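You operate a simulated robot arm through the tools that you are given. There is no shell and no other tool. Be economical: measure what you need, move in short steps, check, and stop when the job is done.

You are at the controls of a simulated robot arm. One attempt, no reset.

Task
Emboss the white tag with the load on the setting card.
Fine: lay it in the embosser drawer, close the drawer, set the mark dial, press PUSH once, open the drawer, put the tag back where it lay. Where these are worked on the way, their far stop is far enough and under half their travel is too little: embosser drawer.

Only the result counts: the job must be done as asked and must still hold three seconds after the hand-in. Knocking over, shifting, dropping, spilling or breaking anything else fails it.

Robot
A 6-joint arm with a two-finger parallel gripper, fixed in place. Base frame: the origin is at the foot of the arm, x ahead of it, y to its left, z up; the work surface is at about z = 85. Readings come in cm, degrees, newtons and seconds.
With the tool pointing down near the work surface it reaches from about 26 to 68 cm from the base axis. Its first joint turns from -66.0 to 66.0 degrees. Payload 2.9 kg.
Tool frame: the origin (TCP) lies between the finger pads and is the grasp point; the fingertips stand 3 cm ahead of it; z points along the fingers, y is the line along which they close. The gripper opens to 11 cm. The fingers are 2 cm wide and 1 cm thick; the gripper's body (4.8 by 11.2 cm) begins 5.5 cm behind the TCP.
Orientation is that of the tool frame in the base frame, as a unit quaternion [x, y, z, w]. With the fingers straight down and closing along the base's y, the tool's x points along the base's -x, its y along +y and its z along -z.

Tools
- The arm moves only by the tool jog_arm. Its argument "increments" is a list of rows, each an object (a shift or turn left out is 0, a gripper value left out holds the last) with "linear": the shift along the tool's x, y, z in units of 50 mm (1.0 is 50 mm), a list of three; "delta_rot": the turn, a rotation vector about the tool's x, y, z in units of 6 degrees (1.0 is 6 degrees), a list of three; "hand": the gripper command, from -1 (shut) to 1 (fully open), values between in proportion. In form: [{"linear": [x, y, z], "delta_rot": [rx, ry, rz], "hand": hand}, ...]. A call has 1 to 10 rows; each row shifts and turns the commanded pose from where the row before left it, along the tool's axes as they then stand. A call with a number of a shift or a turn outside -1 to 1 is refused whole. Each row takes 0.2 s and may step no farther than 5 cm and 8.6 degrees from the row before; otherwise, or with a gripper value out of range, the whole call is refused. A pose out of reach is approached as far as the arm can. The call stops where the force on the tool passes 40 N (or 10 N more than at its start, if that is more) or the arm is blocked; 0.2 s more then pass. Each finger travels about 10.8 cm/s and halts on what it meets, pressing with about 29 N; the grip force reading is that of the motor and also rises with nothing between the fingers. The clock runs only during rows and for 0.2 s after the last one: add rows that do not move to give the fingers time. It gives the time, the measured TCP pose, the force on the tool (base axes), the opening and the grip force at its end, in the units of the frame above (readings bear some noise), with the torque about the TCP (base axes, N m) and any sound that the robot's microphone picked up.
- Cameras (640 x 400 px; columns grow to the right, rows downward): "scene" is fixed at [7.43, 41.19, 140.93]; the picture's right is [-0.81, -0.59, 0.00], its down [-0.23, 0.32, -0.92] and it looks along [0.54, -0.74, -0.39] (base axes); focal length 269 px, centre (320, 200). "wrist" rides on the gripper at [7.2, 1.7, -10.3] in the tool frame; the picture's right is [-0.23, 0.97, 0.00], its down [-0.76, -0.18, -0.62] and it looks along [-0.61, -0.14, 0.78] (tool axes); focal length 222 px, centre (320, 200).
- capture(camera): a new picture of that camera. It takes no simulated time.
- pixel_to_xyz(camera, pixels): for up to 12 pixels [column, row] of the newest picture of that camera ("zoom" is the newest enlarged one), the place [x, y, z] in the base frame of the surface seen there, good to about 0.2 cm, but the place of the scene camera against the robot may be out by one fixed shift of up to 2.5 cm in any direction. It takes no simulated time.
- inspect(camera, box): a new picture of the part [left, top, right, bottom] of that camera's present view, enlarged. It takes no simulated time.
- job_done(): hands the job in; it is judged then, once.

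Keep the steps short. Do not move on a guess: measure, check each grasp and each placing, and mend mistakes. In all there are 80 turns and 54 pictures (those below and enlarged ones count). Leave the gripper open and the arm clear of the work at the hand-in unless told otherwise, and finish with a single line.

The tools are called after ">>>" as name(argument=value, ...) on one line, values as JSON. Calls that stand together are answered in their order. jog_arm: Moves the arm, as the interface text tells. Its arguments: {"type":"object","properties":{"increments":{"type":"array"}},"required":["increments"]} The other tools are called the same way: capture (camera) takes a picture; pixel_to_xyz (camera, pixels) gives the place of the surface under pixels of a picture; inspect (camera, box) takes an enlarged picture of a part of a camera's view; job_done () hands the job in.

At the start:

```text
time_s: 0.0
position: [38.45, -4.66, 128.03]
tcp_rot: [0.0, 1.0, -0.001, 0.0]
ft_force: [-0.4, -0.2, 0.0]
moment: [0.02, 0.0, -0.01]
grip_width: 10.99
grasp_force: 0.1
```

scene: 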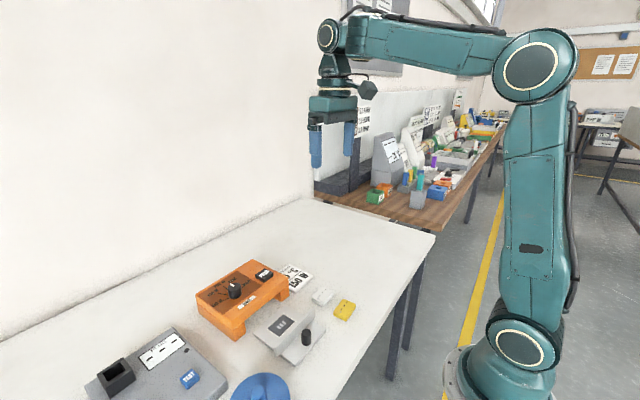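
wrist: 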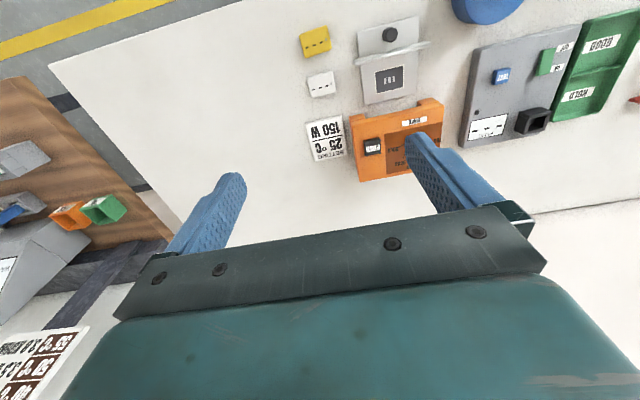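

I see the tags (white near wrist px (321,84), yellow (314,41)), the embosser, the orange dial box and a card. I'll enlarge these first.

>>> inspect(camera="wrist", box=[280, 0, 460, 190])

>>> inspect(camera="scene", box=[180, 240, 370, 380])

>>> inspect(camera="wrist", box=[440, 0, 640, 170])

```text
2.11 times, centred on (370, 95) of wrist
```

zoom: 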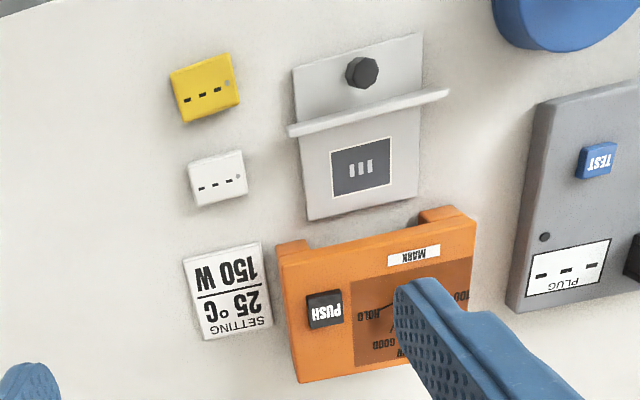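

```text
2.86 times, centred on (275, 310) of scene
```

zoom: 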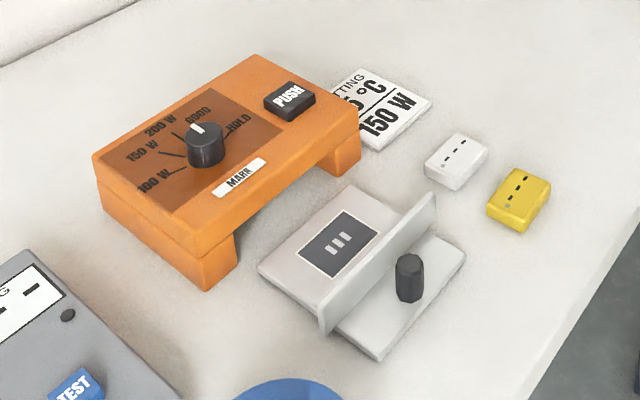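

```text
2.35 times, centred on (540, 85) of wrist
```

zoom: 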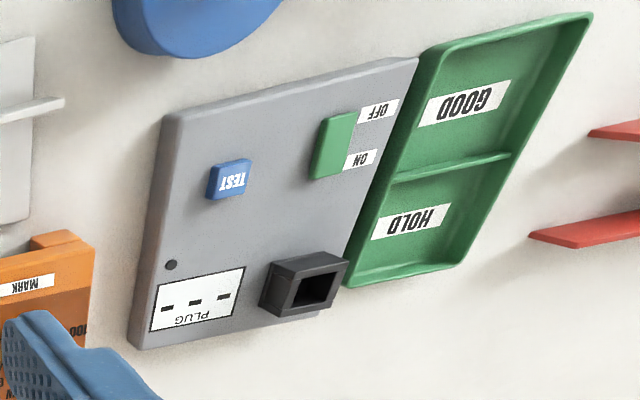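

The card reads 25 °C / 150 W, so the load is 150 W. Next I'll measure the white tag, drawer, pad, knob and button in the wrist picture.

>>> pixel_to_xyz(camera="wrist", pixels=[[321, 84.6], [308.5, 78.5], [332, 72.5], [334.5, 90.5], [312, 96.5], [389.9, 33], [358.5, 34], [416, 18.5], [415, 91], [366, 102.5], [389.4, 78.4], [372.4, 147]])

>>> pixel_to_xyz(camera="scene", pixels=[[234.5, 285], [265, 273], [340, 281], [322, 297], [306, 335], [343, 310], [283, 325], [205, 300], [235, 330], [290, 290]])

```text
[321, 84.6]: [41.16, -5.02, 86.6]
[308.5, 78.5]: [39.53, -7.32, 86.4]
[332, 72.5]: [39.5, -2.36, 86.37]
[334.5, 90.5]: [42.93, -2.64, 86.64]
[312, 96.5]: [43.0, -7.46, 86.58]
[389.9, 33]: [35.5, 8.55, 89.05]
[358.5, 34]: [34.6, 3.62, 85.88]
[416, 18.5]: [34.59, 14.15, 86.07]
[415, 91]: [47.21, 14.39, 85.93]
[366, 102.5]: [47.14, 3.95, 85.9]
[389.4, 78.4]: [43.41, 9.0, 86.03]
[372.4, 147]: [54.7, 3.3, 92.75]
```

```text
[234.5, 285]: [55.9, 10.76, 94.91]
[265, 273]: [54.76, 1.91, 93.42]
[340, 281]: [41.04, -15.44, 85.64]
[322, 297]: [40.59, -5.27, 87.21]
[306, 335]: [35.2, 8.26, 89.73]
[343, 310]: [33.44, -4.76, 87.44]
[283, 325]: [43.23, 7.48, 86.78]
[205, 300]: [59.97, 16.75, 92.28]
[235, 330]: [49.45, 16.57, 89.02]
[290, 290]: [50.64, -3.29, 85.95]
```

The white tag is at (41.2, -5.0), about 5 cm along y and 3.5 cm along x, with its top near z 86.5. I'll descend above it to z 100 with a narrower opening, then look again.

>>> jog_arm(increments=[{"linear": [-0.56, -0.06, 0.8], "hand": 0.5}, {"linear": [0, 0, 1]}, {"linear": [0, 0, 1]}, {"linear": [0, 0, 1]}, {"linear": [0, 0, 1]}, {"linear": [0, 0, 0.8]}, {"linear": [0, 0, 0]}])

>>> capture(camera="wrist")

```text
time_s: 1.6
position: [41.27, -4.95, 99.76]
tcp_rot: [0.0, 1.0, -0.001, 0.0]
ft_force: [-0.7, -0.7, -0.4]
moment: [-0.02, 0.02, -0.02]
grip_width: 8.26
grasp_force: 0.1
```

```text
48 pictures are left
```

wrist: 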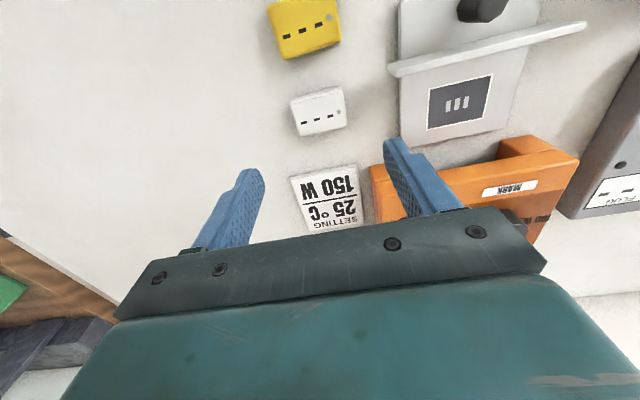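

I can see the tag at (318,111) and the pad at (459,102). I'll measure the tag corners, pad corners, lip top and drawer floor.

>>> pixel_to_xyz(camera="wrist", pixels=[[292, 99], [342, 88], [345, 124], [301, 134], [318, 113], [431, 92], [491, 77], [488, 116], [429, 128], [480, 46], [390, 67], [585, 25]])

>>> inspect(camera="wrist", box=[260, 0, 600, 220])

```text
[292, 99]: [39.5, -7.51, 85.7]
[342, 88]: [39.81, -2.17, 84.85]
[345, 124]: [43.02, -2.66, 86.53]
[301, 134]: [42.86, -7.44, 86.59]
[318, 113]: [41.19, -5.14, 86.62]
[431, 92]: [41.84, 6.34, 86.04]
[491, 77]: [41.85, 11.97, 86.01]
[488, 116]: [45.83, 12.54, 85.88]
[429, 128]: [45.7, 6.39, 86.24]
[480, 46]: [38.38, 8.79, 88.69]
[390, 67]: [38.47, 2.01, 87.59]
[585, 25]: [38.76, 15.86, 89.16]
```

```text
1.82 times, centred on (430, 110) of wrist
```

zoom: 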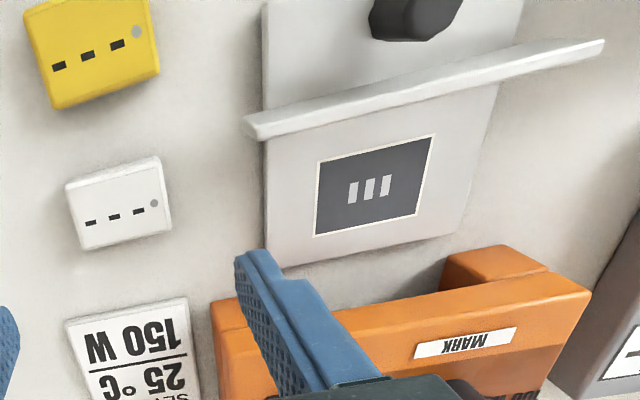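

The tag centre is (41.2, -5.0). I'll go down so the fingertips are at about z 85.6, then close.

>>> jog_arm(increments=[{"linear": [0, 0, 1]}, {"linear": [0, 0, 0.9]}, {"linear": [0, 0, 0.33]}, {}, {"hand": -1}, {}, {}])

>>> capture(camera="wrist")

```text
time_s: 3.2
position: [41.17, -4.98, 88.74]
tcp_rot: [0.0, 1.0, 0.0, 0.0]
ft_force: [0.6, 1.1, 1.2]
moment: [-0.01, -0.03, 0.04]
grip_width: 5.5
grasp_force: 29.1
```

```text
46 pictures are left
```

wrist: 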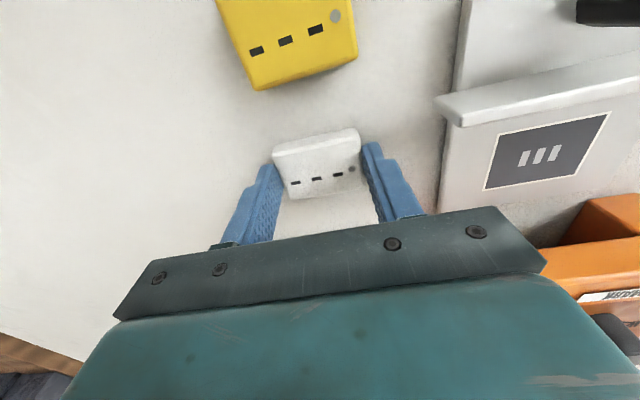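

I've gripped the tag at 5.5 cm wide and 29 N. I'll lift it and carry it above the pad at (43.8, 9.3).

>>> jog_arm(increments=[{"linear": [0, 0, -1]}, {"linear": [0, 0, -0.9]}, {"linear": [-0.2, 0.95, 0]}, {"linear": [-0.2, 0.95, 0]}, {"linear": [-0.126, 0.956, 0]}, {}])

>>> capture(camera="wrist")

```text
time_s: 4.6
position: [43.96, 9.29, 98.36]
tcp_rot: [0.0, 1.0, -0.001, 0.0]
ft_force: [-0.6, -0.3, -0.1]
moment: [0.02, 0.0, -0.01]
grip_width: 5.48
grasp_force: 28.8
```

```text
45 pictures are left
```

wrist: 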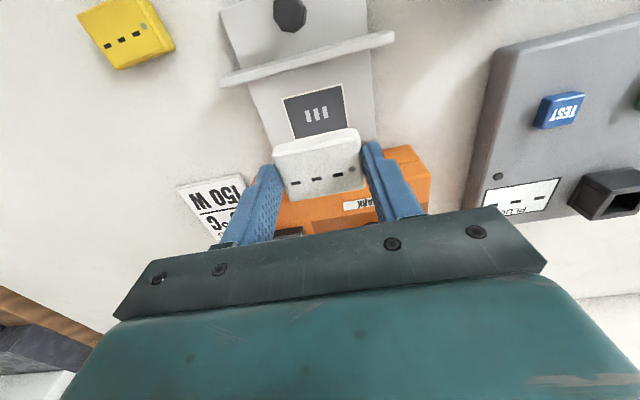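

The tag is over the pad. I'll lower it to z about 89.8.

>>> jog_arm(increments=[{"linear": [0, 0, 0.8]}, {"linear": [0, 0, 0.7]}, {"linear": [0, 0, 0.13]}, {"linear": [0, 0, 0.08]}, {}])

>>> capture(camera="wrist")

```text
time_s: 5.8
position: [44.11, 9.15, 89.7]
tcp_rot: [0.001, 1.0, -0.001, 0.0]
ft_force: [-0.1, -0.2, -0.1]
moment: [0.02, 0.01, 0.03]
grip_width: 5.5
grasp_force: 28.8
```

```text
44 pictures are left
```

wrist: 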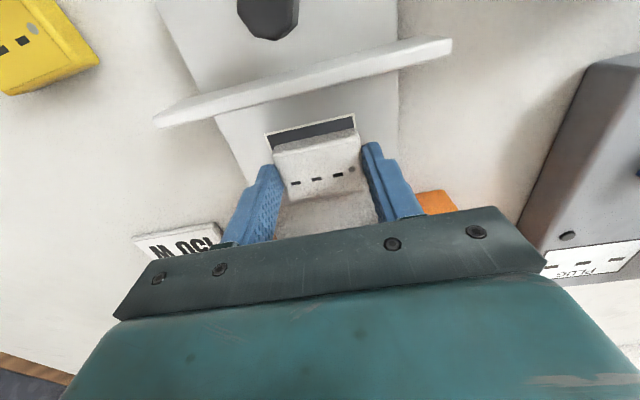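

There's no contact force yet, and a strip of pad shows at (310,131). I'll measure the tag against the pad.

>>> pixel_to_xyz(camera="wrist", pixels=[[267, 133], [354, 117], [310, 131], [277, 154], [355, 132], [289, 199], [360, 183], [318, 170], [310, 100]])

```text
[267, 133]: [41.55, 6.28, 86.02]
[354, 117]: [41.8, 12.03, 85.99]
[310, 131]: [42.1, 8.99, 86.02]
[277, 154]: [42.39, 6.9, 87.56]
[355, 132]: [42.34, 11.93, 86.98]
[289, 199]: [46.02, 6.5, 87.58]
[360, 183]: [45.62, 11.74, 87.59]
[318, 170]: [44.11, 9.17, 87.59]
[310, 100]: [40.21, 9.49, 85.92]
```

The tag is 0.35 cm too far in x. I'll shift it back, lower slightly, release and retreat up.

>>> jog_arm(increments=[{"linear": [0.08, 0.02, 0]}, {"linear": [0, 0, 0.02]}, {}, {"hand": 0.4}, {}, {"linear": [0, 0, -0.6]}, {"linear": [0, 0, -1]}, {}])

>>> capture(camera="wrist")

```text
time_s: 7.6
position: [43.45, 9.32, 97.85]
tcp_rot: [0.0, 1.0, -0.001, 0.0]
ft_force: [0.0, -0.6, 0.0]
moment: [-0.01, -0.02, -0.01]
grip_width: 7.68
grasp_force: 0.1
```

```text
43 pictures are left
```

wrist: 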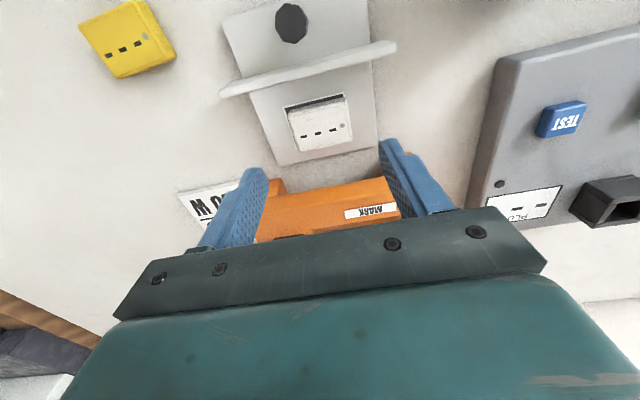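

The tag lies on the pad. Next I'll measure the drawer knob at (291,23) and the orange front, plus a scene zoom for heights.

>>> pixel_to_xyz(camera="wrist", pixels=[[291, 18], [278, 14], [304, 14], [291, 6], [290, 30], [293, 41], [255, 36], [222, 96], [395, 44], [320, 205], [260, 242], [320, 120]])

>>> inspect(camera="scene", box=[180, 250, 350, 370])

```text
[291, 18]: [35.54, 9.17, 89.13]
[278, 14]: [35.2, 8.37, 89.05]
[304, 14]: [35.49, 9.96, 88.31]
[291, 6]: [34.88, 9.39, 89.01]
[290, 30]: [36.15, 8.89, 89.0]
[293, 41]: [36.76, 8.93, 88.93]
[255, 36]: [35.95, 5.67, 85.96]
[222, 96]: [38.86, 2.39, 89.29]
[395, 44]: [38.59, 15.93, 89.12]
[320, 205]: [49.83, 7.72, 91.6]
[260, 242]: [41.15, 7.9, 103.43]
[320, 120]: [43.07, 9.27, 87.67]
```

```text
3.33 times, centred on (265, 310) of scene
```

zoom: 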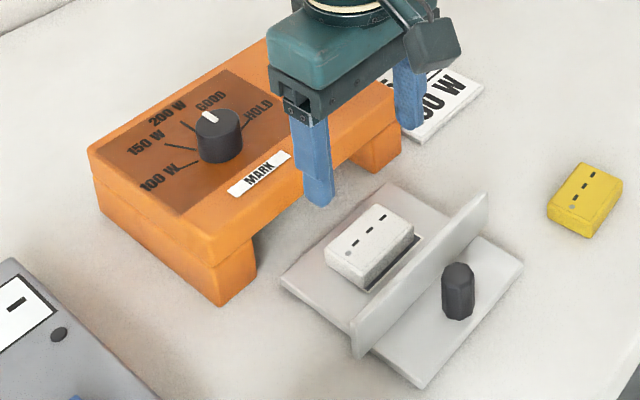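

The knob centre is (35.7, 9.1) with its top at z 89. I'll move over it, lower to tips at 86.6 and grip it.

>>> jog_arm(increments=[{"linear": [0.8, -0.02, 0]}, {"linear": [0.78, -0.02, 0], "hand": 0}, {"linear": [0, 0, 0.9]}, {"linear": [0, 0, 0.75]}, {}, {"hand": -1}, {}, {}])

>>> capture(camera="wrist")

```text
time_s: 9.4
position: [35.79, 8.98, 89.25]
tcp_rot: [0.002, 1.0, -0.001, -0.001]
ft_force: [-0.3, -12.6, -8.7]
moment: [0.62, -1.06, -0.05]
grip_width: 2.17
grasp_force: 44.5
```

```text
41 pictures are left
```

wrist: 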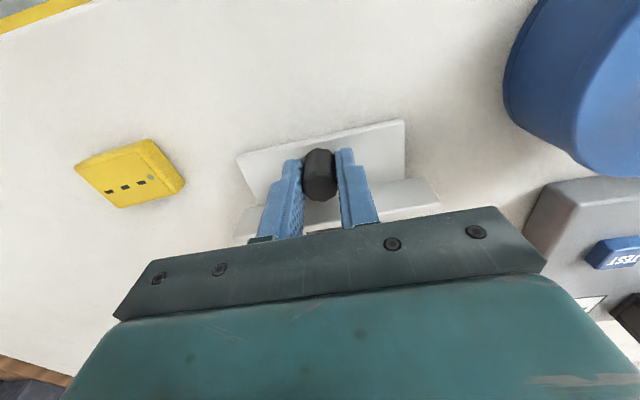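

The knob is gripped at 2.17 cm wide. I'll push the drawer in along +x in steps, easing a little in y.

>>> jog_arm(increments=[{"linear": [0, -0.03, 0]}, {"linear": [-0.3, 0, 0]}, {"linear": [-0.3, 0, 0]}, {"linear": [-0.3, 0, 0]}, {"linear": [-0.3, 0, 0]}, {"linear": [-0.3, 0, 0]}, {}])

```text
time_s: 11.0
position: [43.32, 8.99, 89.25]
tcp_rot: [-0.002, 1.0, 0.0, 0.001]
ft_force: [0.1, -0.1, -15.7]
moment: [0.57, 0.25, 0.05]
grip_width: 2.15
grasp_force: 44.8
```

It moved 7.5 cm freely. I'll continue in until the stop.

>>> jog_arm(increments=[{"linear": [-0.2, 0, 0]}, {"linear": [-0.2, 0, 0]}, {"linear": [-0.2, 0, 0]}, {"linear": [-0.1, 0, 0]}, {"linear": [-0.1, 0, 0]}, {"linear": [-0.1, 0, 0]}, {"linear": [-0.1, 0, 0]}])

>>> inspect(camera="scene", box=[180, 230, 350, 370])

```text
time_s: 12.5
position: [47.08, 9.06, 89.22]
tcp_rot: [-0.001, 1.0, -0.001, -0.011]
ft_force: [-5.6, 0.6, 8.2]
moment: [0.51, 0.67, -0.21]
grip_width: 2.19
grasp_force: 45.5
stopped in row 7: the force on the tool passed its limit at 50 N (the readings are from after the stop); the commanded pose is now the measured one
```

```text
2.86 times, centred on (265, 300) of scene
```

zoom: 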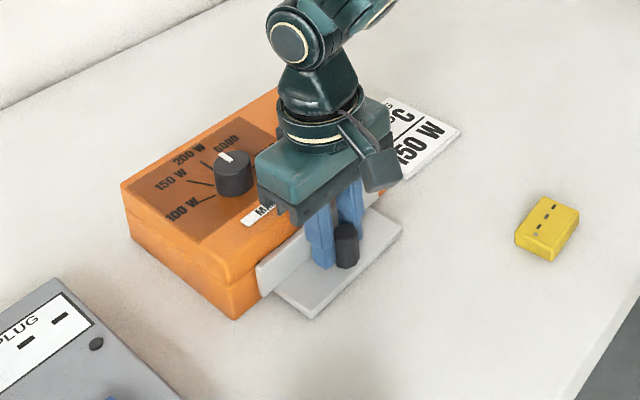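

The drawer is fully in: the lip is against the box after 11.3 cm of travel. I'll release, lift, level out the small 1.3° tilt, and look at the dial.

>>> jog_arm(increments=[{"hand": -0.4}, {}, {"linear": [0, 0, -0.6]}, {"linear": [0, 0, -1], "delta_rot": [0, -0.21, 0]}, {"linear": [0.8, 0, -1]}, {"linear": [0.8, 0, 0], "hand": -0.3}, {}])

>>> capture(camera="wrist")

>>> inspect(camera="scene", box=[190, 240, 310, 350])

```text
refused: row 5 steps farther than a row can; nothing moved
```

```text
39 pictures are left
```

wrist: 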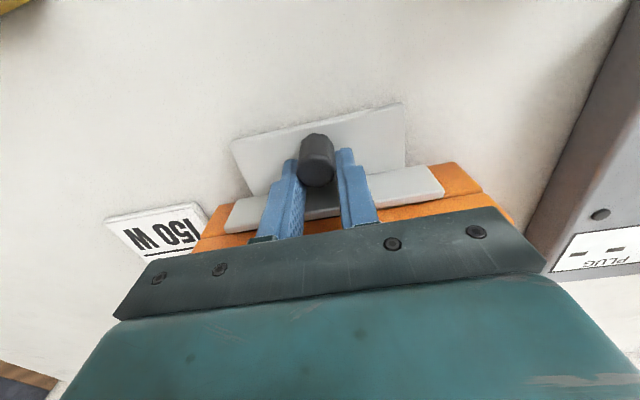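

```text
3.64 times, centred on (250, 295) of scene
```

zoom: 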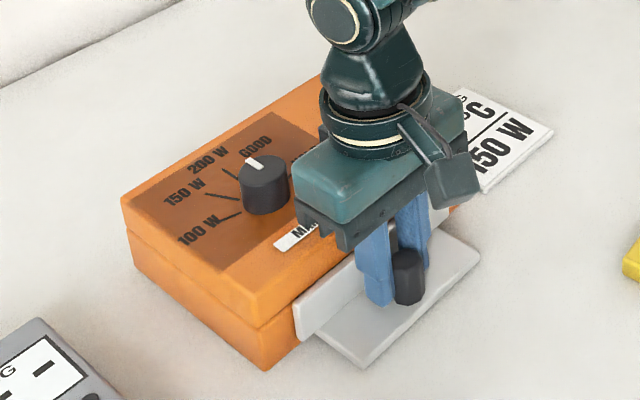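

The diagonal row was too long, so I'll repeat with smaller rows.

>>> jog_arm(increments=[{"hand": -0.4}, {}, {"linear": [0, 0, -0.6]}, {"linear": [0, 0, -0.9], "delta_rot": [0, -0.21, 0]}, {"linear": [0, 0, -0.9]}, {"linear": [0, 0, -0.9]}, {"linear": [0.9, 0, 0]}, {"linear": [0.9, 0, 0]}, {}])

>>> capture(camera="wrist")

>>> inspect(camera="scene", box=[190, 240, 310, 350])

```text
time_s: 14.5
position: [38.29, 9.13, 105.59]
tcp_rot: [-0.001, 1.0, -0.002, 0.0]
ft_force: [-0.1, -0.2, -0.1]
moment: [0.01, 0.04, -0.04]
grip_width: 3.32
grasp_force: 0.0
```

```text
37 pictures are left
```

wrist: 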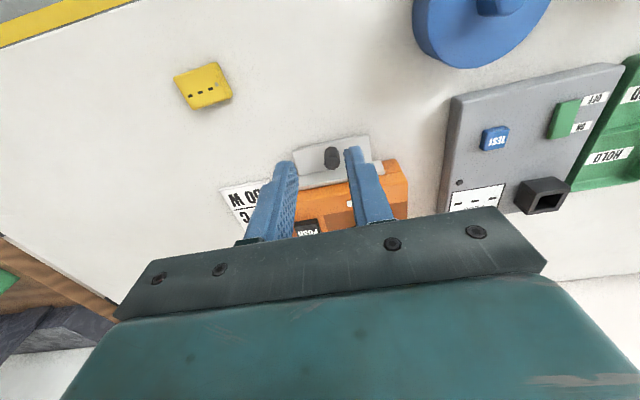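

```text
3.64 times, centred on (250, 295) of scene
```

zoom: 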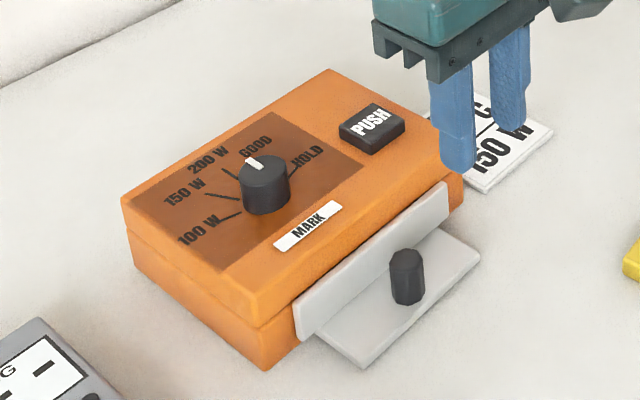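

The dial pointer is at GOOD in the scene. I'll measure the dial knob, ticks and push button in the zoomed scene picture, and the same features (PUSH, drawer knob) in the wrist view to calibrate the shift.

>>> pixel_to_xyz(camera="zoom", pixels=[[264, 172], [249, 159], [258, 168], [218, 219], [240, 213], [207, 194], [236, 199], [223, 167], [371, 123], [405, 257], [307, 226], [299, 158]])

>>> pixel_to_xyz(camera="wrist", pixels=[[331, 153], [350, 203], [308, 228], [372, 140], [294, 155], [391, 162], [408, 218]])

```text
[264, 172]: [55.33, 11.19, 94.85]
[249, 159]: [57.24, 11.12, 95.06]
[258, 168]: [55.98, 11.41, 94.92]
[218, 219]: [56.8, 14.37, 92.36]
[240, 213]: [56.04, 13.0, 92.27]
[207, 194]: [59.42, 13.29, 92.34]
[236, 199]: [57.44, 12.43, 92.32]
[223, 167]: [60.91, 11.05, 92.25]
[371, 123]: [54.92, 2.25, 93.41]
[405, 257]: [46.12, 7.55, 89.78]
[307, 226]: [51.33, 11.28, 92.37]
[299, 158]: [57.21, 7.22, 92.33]
```

```text
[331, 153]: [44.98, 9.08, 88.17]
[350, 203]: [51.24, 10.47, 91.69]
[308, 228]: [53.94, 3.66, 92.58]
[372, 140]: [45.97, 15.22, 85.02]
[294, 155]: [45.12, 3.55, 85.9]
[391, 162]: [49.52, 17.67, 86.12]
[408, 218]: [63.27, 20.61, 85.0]
```

The scene shift is uncertain, so I'll look at the dial directly with the wrist camera from above, at about (54, 9, 108).

>>> jog_arm(increments=[{"linear": [0, 0, -0.5]}, {"linear": [-0.8, 0, 0], "hand": 0.4}, {"linear": [-0.8, 0, 0]}, {"linear": [-0.8, 0, 0]}, {"linear": [-0.7, 0, 0]}, {}])

>>> inspect(camera="wrist", box=[220, 20, 420, 220])

```text
time_s: 15.9
position: [53.96, 9.19, 108.21]
tcp_rot: [-0.001, 1.0, -0.002, 0.0]
ft_force: [0.7, 0.6, -0.1]
moment: [-0.02, 0.0, 0.02]
grip_width: 7.73
grasp_force: 0.0
```

```text
2.00 times, centred on (320, 120) of wrist
```

zoom: 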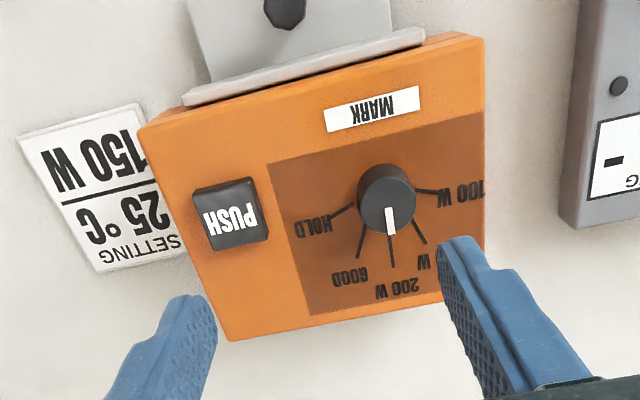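

Five ticks are visible: 100 W, 150 W (tick at (419,234)), 200 W, GOOD and HOLD. The pointer is now at 200 W. I'll measure the centre, pointer and ticks.

>>> pixel_to_xyz(camera="zoom", pixels=[[386, 190], [388, 212], [390, 230], [436, 192.5], [424, 243], [415, 225], [392.5, 265], [359, 257], [333, 216], [230, 212], [362, 190], [413, 190]])

```text
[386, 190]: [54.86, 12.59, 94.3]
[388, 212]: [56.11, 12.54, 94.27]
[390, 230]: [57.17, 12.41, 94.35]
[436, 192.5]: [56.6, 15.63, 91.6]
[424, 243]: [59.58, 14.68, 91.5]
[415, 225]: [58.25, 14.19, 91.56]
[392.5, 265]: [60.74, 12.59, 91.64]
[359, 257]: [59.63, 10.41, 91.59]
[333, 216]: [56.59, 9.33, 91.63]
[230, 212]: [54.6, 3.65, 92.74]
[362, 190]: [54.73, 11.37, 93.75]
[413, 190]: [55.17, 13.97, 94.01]
```

I need a finer look at the dial to fix its centre and tick angles.

>>> inspect(camera="wrist", box=[320, 90, 400, 170])

```text
5.00 times, centred on (360, 130) of wrist
```

zoom: 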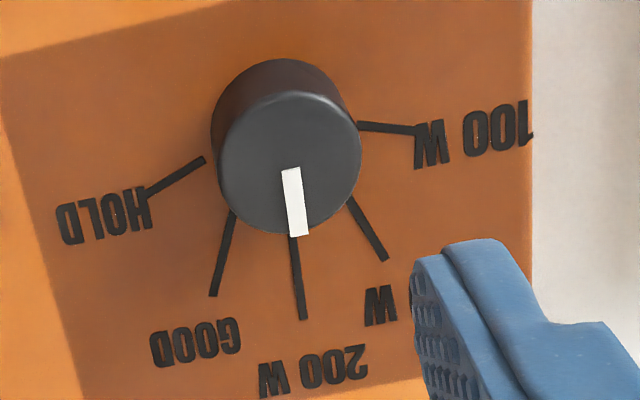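

>>> pixel_to_xyz(camera="zoom", pixels=[[290, 162], [222, 165], [357, 155], [291, 95], [297, 229], [360, 125], [412, 130], [350, 203], [385, 259], [302, 317], [213, 294], [150, 192]])

```text
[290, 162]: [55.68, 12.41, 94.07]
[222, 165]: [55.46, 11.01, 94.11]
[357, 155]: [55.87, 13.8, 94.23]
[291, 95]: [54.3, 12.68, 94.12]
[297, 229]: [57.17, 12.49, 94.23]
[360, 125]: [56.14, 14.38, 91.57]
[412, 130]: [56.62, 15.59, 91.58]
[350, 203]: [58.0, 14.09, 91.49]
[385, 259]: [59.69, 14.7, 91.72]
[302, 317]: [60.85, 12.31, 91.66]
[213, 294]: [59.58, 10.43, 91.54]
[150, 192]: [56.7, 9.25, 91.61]
```

The dial knob centre is (55.65, 12.47), its diameter about 2.9 cm, and its top is at z 94.1. The pointer is at 200 W (+x). The 150 W tick lies about 30–38° counterclockwise seen from above. I'll move over the knob and descend to tips at 92.3, checking before closing.

>>> jog_arm(increments=[{"linear": [-0.33, 0.65, 0], "hand": 0}, {"linear": [0, 0, 0.9]}, {"linear": [0, 0, 0.9]}, {"linear": [0, 0, 0.75]}, {}, {}])

>>> capture(camera="wrist")

```text
time_s: 17.3
position: [55.36, 12.38, 95.27]
tcp_rot: [-0.001, 1.0, -0.002, 0.0]
ft_force: [0.7, -0.2, -0.1]
moment: [-0.01, -0.03, 0.01]
grip_width: 5.51
grasp_force: 0.1
```

```text
33 pictures are left
```

wrist: 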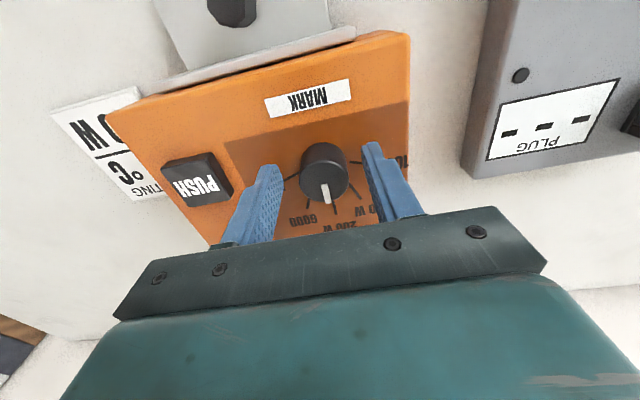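

The fingers straddle the knob. I'll nudge x by +0.25, close, and read the forces.

>>> jog_arm(increments=[{"linear": [-0.05, 0.02, 0.03]}, {}, {"hand": -1}, {}, {}])

```text
time_s: 18.5
position: [55.6, 12.57, 95.09]
tcp_rot: [-0.001, 1.0, -0.001, 0.0]
ft_force: [1.0, 3.5, -1.5]
moment: [0.67, -0.04, 0.0]
grip_width: 3.15
grasp_force: 45.0
```

The knob is gripped at 3.15 cm with low side force. I'll turn it about 35° counterclockwise.

>>> jog_arm(increments=[{"delta_rot": [0, 0, -0.97]}, {"delta_rot": [0, 0, -0.97]}, {"delta_rot": [0, 0, -0.97]}, {"delta_rot": [0, 0, -0.97]}, {"delta_rot": [0, 0, -0.97]}, {"delta_rot": [0, 0, -0.97]}, {}])

>>> inspect(camera="wrist", box=[240, 80, 420, 240])

>>> inspect(camera="scene", box=[190, 240, 310, 340])

```text
time_s: 20.1
position: [55.76, 12.47, 95.23]
tcp_rot: [-0.303, 0.953, -0.003, 0.0]
ft_force: [-5.9, 10.8, 3.4]
moment: [1.03, -0.02, 0.04]
grip_width: 3.15
grasp_force: 45.6
```

```text
2.50 times, centred on (330, 160) of wrist
```

zoom: 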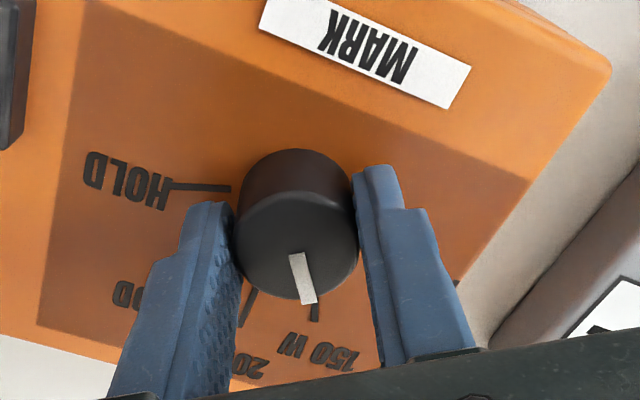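

```text
4.00 times, centred on (250, 290) of scene
```

zoom: 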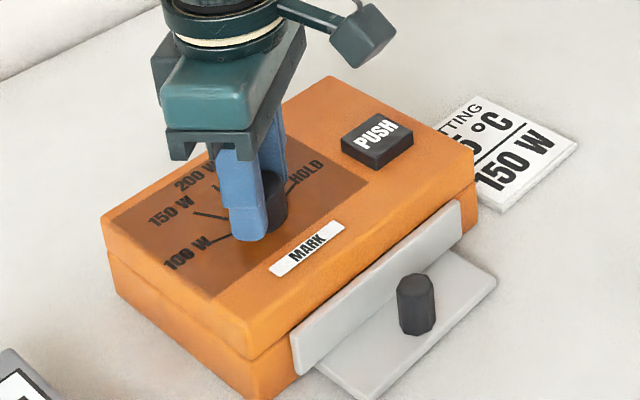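

The pointer now lines up close to the 150 W tick. I'll release, lift, turn back and check from above.

>>> jog_arm(increments=[{"hand": 0}, {}, {"linear": [0, 0, -0.6]}, {"linear": [0, 0, -0.9], "delta_rot": [0, 0, 0.97]}, {"linear": [0, 0, -0.8], "delta_rot": [0, 0, 0.97]}, {"delta_rot": [0, 0, 0.97]}, {"delta_rot": [0, 0, 0.97]}, {"delta_rot": [0, 0, 0.97]}, {"delta_rot": [0, 0, 0.97]}, {}])

>>> inspect(camera="wrist", box=[240, 60, 400, 220])

```text
time_s: 22.3
position: [55.67, 12.48, 106.65]
tcp_rot: [0.0, 1.0, -0.002, 0.0]
ft_force: [0.5, -0.6, 0.2]
moment: [0.03, 0.04, 0.04]
grip_width: 5.5
grasp_force: 0.0
```

```text
2.50 times, centred on (320, 140) of wrist
```

zoom: 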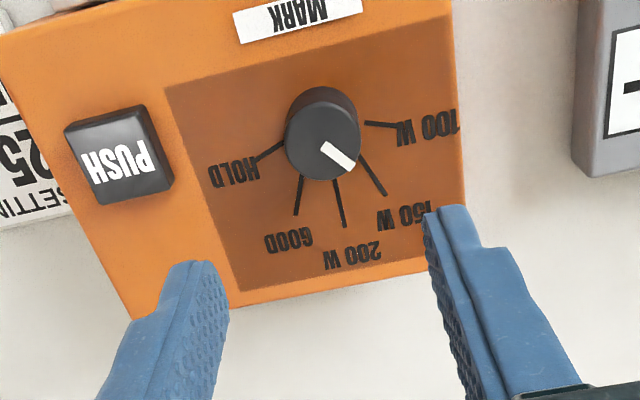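

I'll measure the pointer ends and the tick ends.

>>> pixel_to_xyz(camera="zoom", pixels=[[323, 145], [349, 166], [336, 156], [362, 157], [384, 193], [335, 182], [343, 225], [366, 123], [402, 127], [323, 142]])

>>> inspect(camera="wrist", box=[290, 80, 360, 150])

```text
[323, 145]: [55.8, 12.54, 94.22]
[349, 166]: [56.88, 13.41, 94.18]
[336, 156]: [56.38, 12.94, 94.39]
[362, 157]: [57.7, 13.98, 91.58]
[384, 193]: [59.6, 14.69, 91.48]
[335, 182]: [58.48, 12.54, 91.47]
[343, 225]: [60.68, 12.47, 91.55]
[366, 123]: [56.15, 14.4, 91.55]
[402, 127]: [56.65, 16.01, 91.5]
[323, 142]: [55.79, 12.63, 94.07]
```

```text
5.71 times, centred on (325, 115) of wrist
```

zoom: 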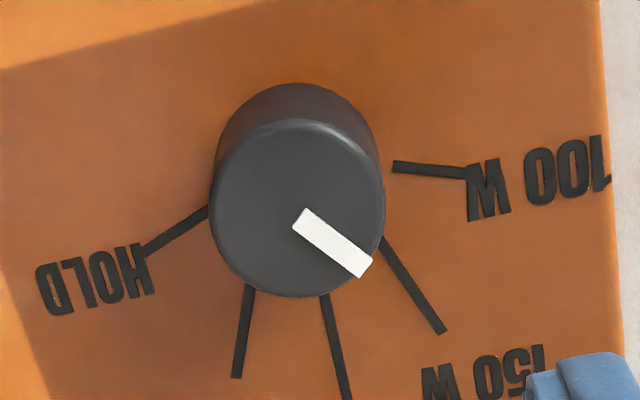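

The pointer is at about 39°. The 150 W leader line starts at about 40° on the knob edge, so the dial is set to 150 W. Next is PUSH at (54.65, 3.45, top 92.75): I'll shut the fingers and hover with the tips at about z 94.

>>> jog_arm(increments=[{"linear": [0.1, -0.9, 0], "hand": -1}, {"linear": [0.1, -0.9, 0]}, {"linear": [0, 0, 0.9]}, {"linear": [0, 0, 0.98]}, {}, {}])

>>> capture(camera="wrist")

```text
time_s: 23.7
position: [54.63, 3.4, 97.06]
tcp_rot: [-0.002, 1.0, -0.001, 0.001]
ft_force: [0.4, 0.3, -0.3]
moment: [0.01, 0.01, 0.01]
grip_width: 0.0
grasp_force: 28.7
```

```text
28 pictures are left
```

wrist: 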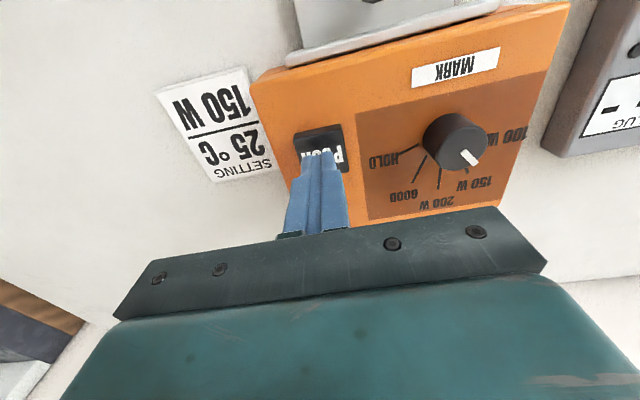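

The fingers hover over PUSH with the tips around (320,155). I'll press slowly.

>>> jog_arm(increments=[{"linear": [0, 0, 0.2]}, {"linear": [0, 0, 0.06]}, {"linear": [0, 0, 0.05]}, {"linear": [0, 0, 0.05]}, {"linear": [0, 0, 0.05]}])

```text
time_s: 24.9
position: [54.91, 3.37, 95.33]
tcp_rot: [-0.001, 1.0, -0.002, 0.001]
ft_force: [-2.0, -1.3, 5.1]
moment: [-0.02, 0.09, 0.01]
grip_width: 0.0
grasp_force: 28.8
heard: click
```

A click was heard, so the button has been pressed. I'll lift off and look.

>>> jog_arm(increments=[{"linear": [0, 0, -0.5]}, {"linear": [0, 0, -1]}, {"linear": [0, 0, -0.7]}, {"linear": [0.9, 0.2, 0]}, {"linear": [0.7, 0.9, 0], "hand": -0.1}, {}])

>>> inspect(camera="scene", box=[180, 240, 320, 350])

```text
refused: row 5 steps farther than a row can; nothing moved
```

```text
3.64 times, centred on (250, 295) of scene
```

zoom: 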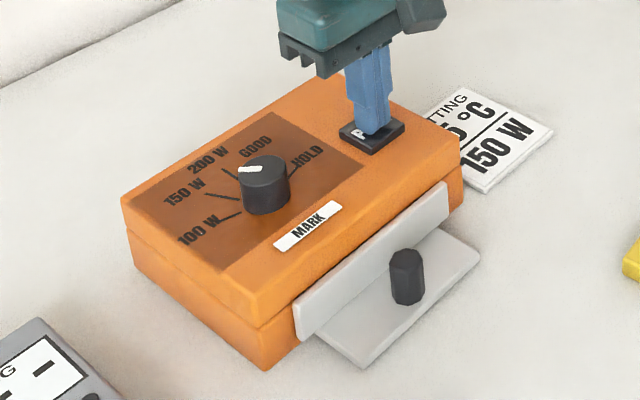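

PUSH is down and the pointer parallels the 150 W leader. I'll lift, go over the drawer knob at (47.1, 9.05), and descend to grip it.

>>> jog_arm(increments=[{"linear": [0, 0, -0.5]}, {"linear": [0, 0, -0.6]}, {"linear": [0.8, 0, 0]}, {"linear": [0.76, 0.2, 0]}, {"linear": [0, 0.94, 0], "hand": -0.1}, {}])

>>> capture(camera="wrist")

```text
time_s: 26.3
position: [46.89, 9.15, 100.69]
tcp_rot: [-0.001, 1.0, -0.001, 0.001]
ft_force: [-0.2, 0.4, 0.0]
moment: [0.0, 0.03, -0.04]
grip_width: 4.96
grasp_force: 0.2
```

```text
26 pictures are left
```

wrist: 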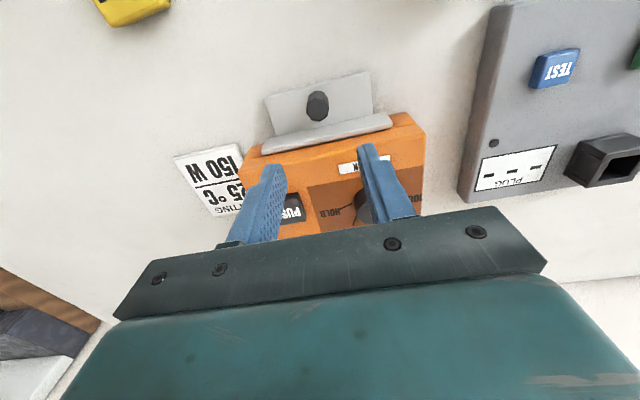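

I'm aligned. I'll descend to z 89.3 and grip.

>>> jog_arm(increments=[{"linear": [0, 0, 0.9]}, {"linear": [0, 0, 0.9]}, {"linear": [0, 0, 0.46]}, {}, {"hand": -1}, {}, {}])

>>> capture(camera="wrist")

```text
time_s: 27.9
position: [46.92, 8.92, 89.49]
tcp_rot: [-0.001, 1.0, -0.003, -0.001]
ft_force: [-0.5, -12.7, -4.9]
moment: [0.61, -0.7, -0.02]
grip_width: 2.16
grasp_force: 44.8
```

```text
25 pictures are left
```

wrist: 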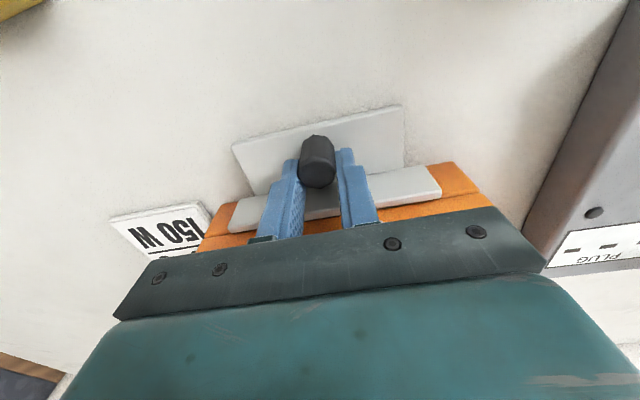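

Gripped. I'll pull the drawer open gently.

>>> jog_arm(increments=[{"linear": [0.1, -0.02, 0]}, {"linear": [0.25, 0, 0]}, {"linear": [0.25, 0, 0]}, {"linear": [0.25, 0, 0]}, {"linear": [0.25, 0, 0]}, {"linear": [0.25, 0, 0]}, {"linear": [0.25, 0, 0]}, {"linear": [0.25, 0, 0]}, {"linear": [0.2, 0, 0]}, {"linear": [0.1, 0, 0]}])

>>> inspect(camera="scene", box=[190, 250, 350, 360])

```text
time_s: 30.1
position: [36.4, 9.05, 89.54]
tcp_rot: [-0.002, 1.0, -0.001, 0.001]
ft_force: [11.6, 4.7, -30.7]
moment: [0.68, 0.21, 0.05]
grip_width: 2.17
grasp_force: 44.6
```

```text
3.64 times, centred on (270, 305) of scene
```

zoom: 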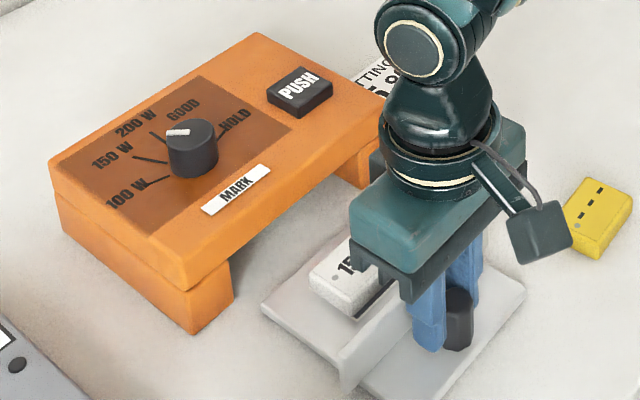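

The tag shows a "15…" mark. I'll pull the last few mm and relax the vertical load.

>>> jog_arm(increments=[{"linear": [0.04, 0, 0.03]}, {"linear": [0.04, 0, 0.02]}, {"linear": [0.02, 0, 0]}, {}])

```text
time_s: 31.1
position: [36.11, 9.02, 89.37]
tcp_rot: [0.0, 1.0, -0.001, 0.009]
ft_force: [26.9, 0.3, 14.8]
moment: [0.55, 0.11, -0.01]
grip_width: 2.14
grasp_force: 45.2
```

It's at the outer stop (27 N resisting). I'll ease back, release, rise, and view the tag.

>>> jog_arm(increments=[{"linear": [-0.08, 0, -0.01]}, {}, {"hand": -0.1}, {}, {"linear": [0, 0, -0.6]}, {"linear": [0, 0, -1]}, {"linear": [-0.8, 0, -0.2], "hand": 0.4}, {"linear": [-0.72, 0, 0]}, {}])

>>> inspect(camera="wrist", box=[220, 0, 420, 200])

>>> inspect(camera="scene", box=[200, 260, 350, 370])

```text
time_s: 33.1
position: [43.7, 9.11, 98.25]
tcp_rot: [-0.001, 1.0, -0.002, 0.0]
ft_force: [-0.1, 0.4, 0.2]
moment: [0.0, -0.01, 0.01]
grip_width: 7.68
grasp_force: 0.1
```

```text
2.00 times, centred on (320, 100) of wrist
```

zoom: 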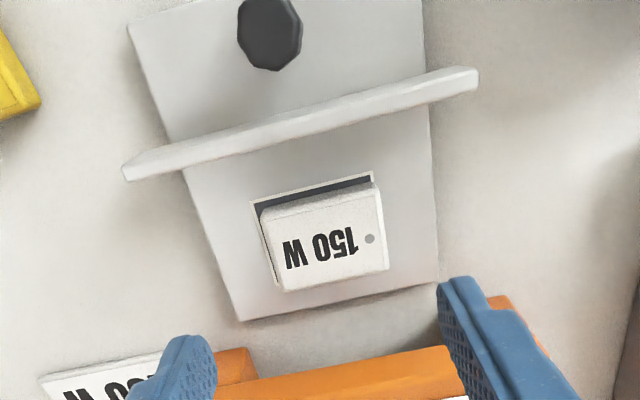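

```text
3.64 times, centred on (275, 315) of scene
```

zoom: 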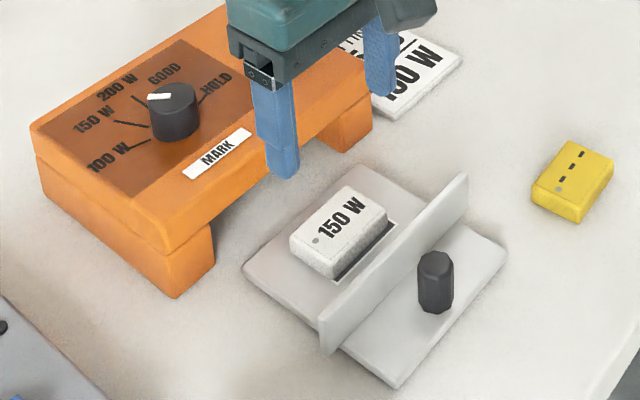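

The tag reads "150 W". I'll measure it and then pick it up.

>>> inspect(camera="wrist", box=[220, 0, 420, 200])

>>> pixel_to_xyz(camera="zoom", pixels=[[266, 218], [369, 193], [384, 268], [286, 288], [323, 240]])

```text
2.00 times, centred on (320, 100) of wrist
```

zoom: 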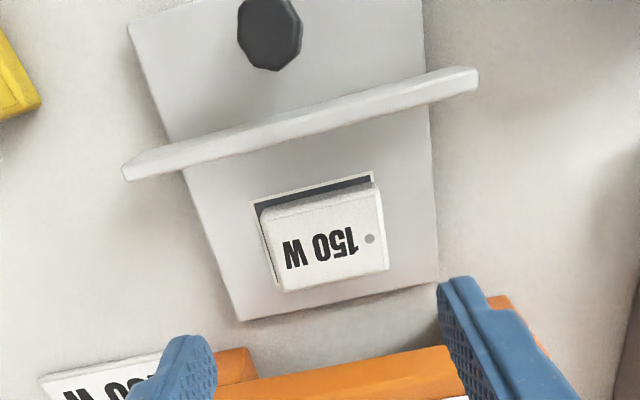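

```text
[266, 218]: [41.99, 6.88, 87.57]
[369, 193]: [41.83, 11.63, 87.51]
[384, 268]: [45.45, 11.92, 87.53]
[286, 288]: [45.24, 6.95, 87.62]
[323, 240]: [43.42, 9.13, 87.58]
```

The tag centre is (43.65, 9.35). I'll descend and grip it.

>>> jog_arm(increments=[{"linear": [0.01, 0.04, 0.8]}, {"linear": [0, 0, 0.8]}, {"linear": [0.02, 0, 0.1]}, {}, {"hand": -1}, {}, {}])

>>> capture(camera="wrist")

```text
time_s: 34.7
position: [43.47, 9.13, 89.86]
tcp_rot: [-0.002, 1.0, -0.002, 0.0]
ft_force: [0.0, 0.7, 0.8]
moment: [-0.01, -0.02, 0.01]
grip_width: 5.5
grasp_force: 29.2
```

```text
20 pictures are left
```

wrist: 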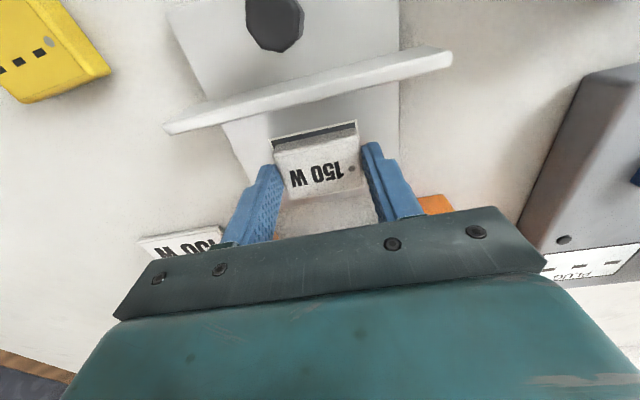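

Gripped at 5.5 cm. I'll lift and carry it back over its original place, (41.2, -5.0).

>>> jog_arm(increments=[{"linear": [0, 0, -0.9]}, {"linear": [0, 0, -0.9]}, {"linear": [0.16, -0.94, 0]}, {"linear": [0.16, -0.94, 0]}, {"linear": [0.14, -0.94, 0]}, {"linear": [0, 0, 0.7]}, {}, {}])

```text
time_s: 36.5
position: [41.18, -4.98, 95.5]
tcp_rot: [-0.001, 1.0, -0.002, 0.001]
ft_force: [0.3, 0.5, 0.0]
moment: [-0.03, -0.02, 0.0]
grip_width: 5.5
grasp_force: 28.7
```

I'm over the spot. I'll lower to z 88.9 and read.

>>> jog_arm(increments=[{"linear": [0, 0, 0.7]}, {"linear": [0, 0, 0.5]}, {"linear": [0, 0, 0.12]}, {}, {}])

>>> capture(camera="wrist")

>>> pixel_to_xyz(camera="wrist", pixels=[[276, 155], [357, 134], [361, 184], [290, 198], [318, 175]])

```text
time_s: 37.7
position: [41.23, -5.05, 88.85]
tcp_rot: [-0.001, 1.0, -0.002, 0.001]
ft_force: [-0.5, -1.1, 7.1]
moment: [0.09, 0.06, -0.01]
grip_width: 5.5
grasp_force: 29.1
```

```text
19 pictures are left
```

wrist: 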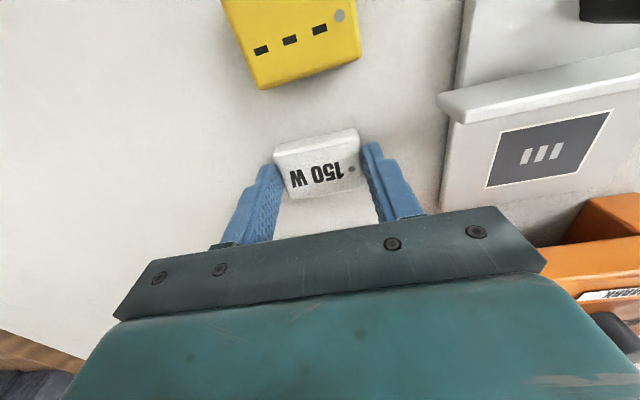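

```text
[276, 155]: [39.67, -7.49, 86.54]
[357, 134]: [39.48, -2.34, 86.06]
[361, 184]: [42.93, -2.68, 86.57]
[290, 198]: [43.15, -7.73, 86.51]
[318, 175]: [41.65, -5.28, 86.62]
```

The tag touches the table (7 N) at its original place, with matching corners. I'll release and withdraw.

>>> jog_arm(increments=[{"hand": 0.3}, {}, {"linear": [0, 0, -0.6]}, {"linear": [0, 0, -1]}, {"linear": [0, 0, -1]}, {"linear": [0, 0, -1], "hand": 1}, {"linear": [0, 0, -1]}, {}])

>>> capture(camera="wrist")

>>> capture(camera="scene")

```text
time_s: 39.5
position: [41.29, -4.92, 112.0]
tcp_rot: [-0.001, 1.0, -0.002, 0.0]
ft_force: [0.4, -1.0, 0.5]
moment: [0.0, 0.01, 0.01]
grip_width: 11.0
grasp_force: 0.1
```

```text
18 pictures are left
```

wrist: 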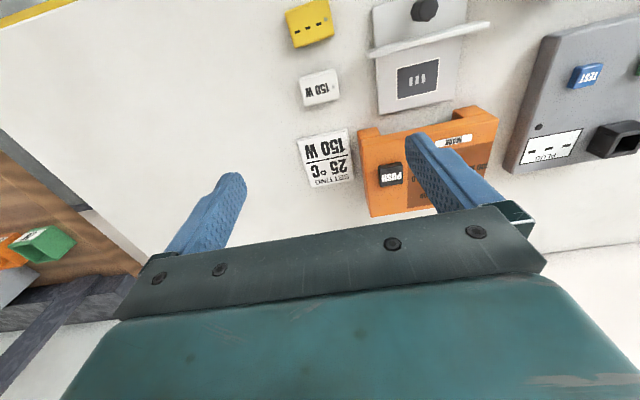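

```text
17 pictures are left
```

scene: 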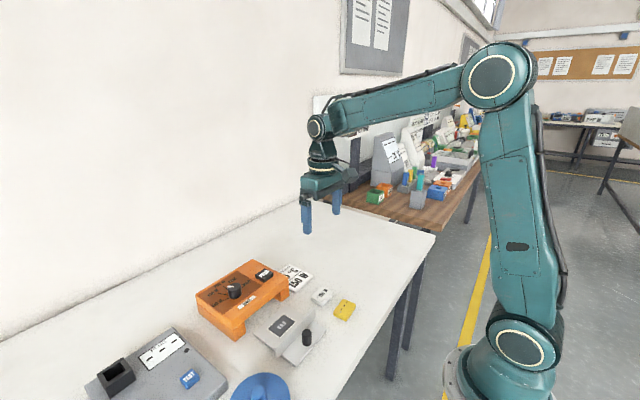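

The tag is back on its spot reading 150 W. The drawer is open, the gripper is open and the arm is clear, so I'm handing in.

>>> job_done()

```text
The job is handed in.
```

The white tag is embossed "150 W" and back where it lay, with the drawer open, the gripper open and the arm clear of the work.
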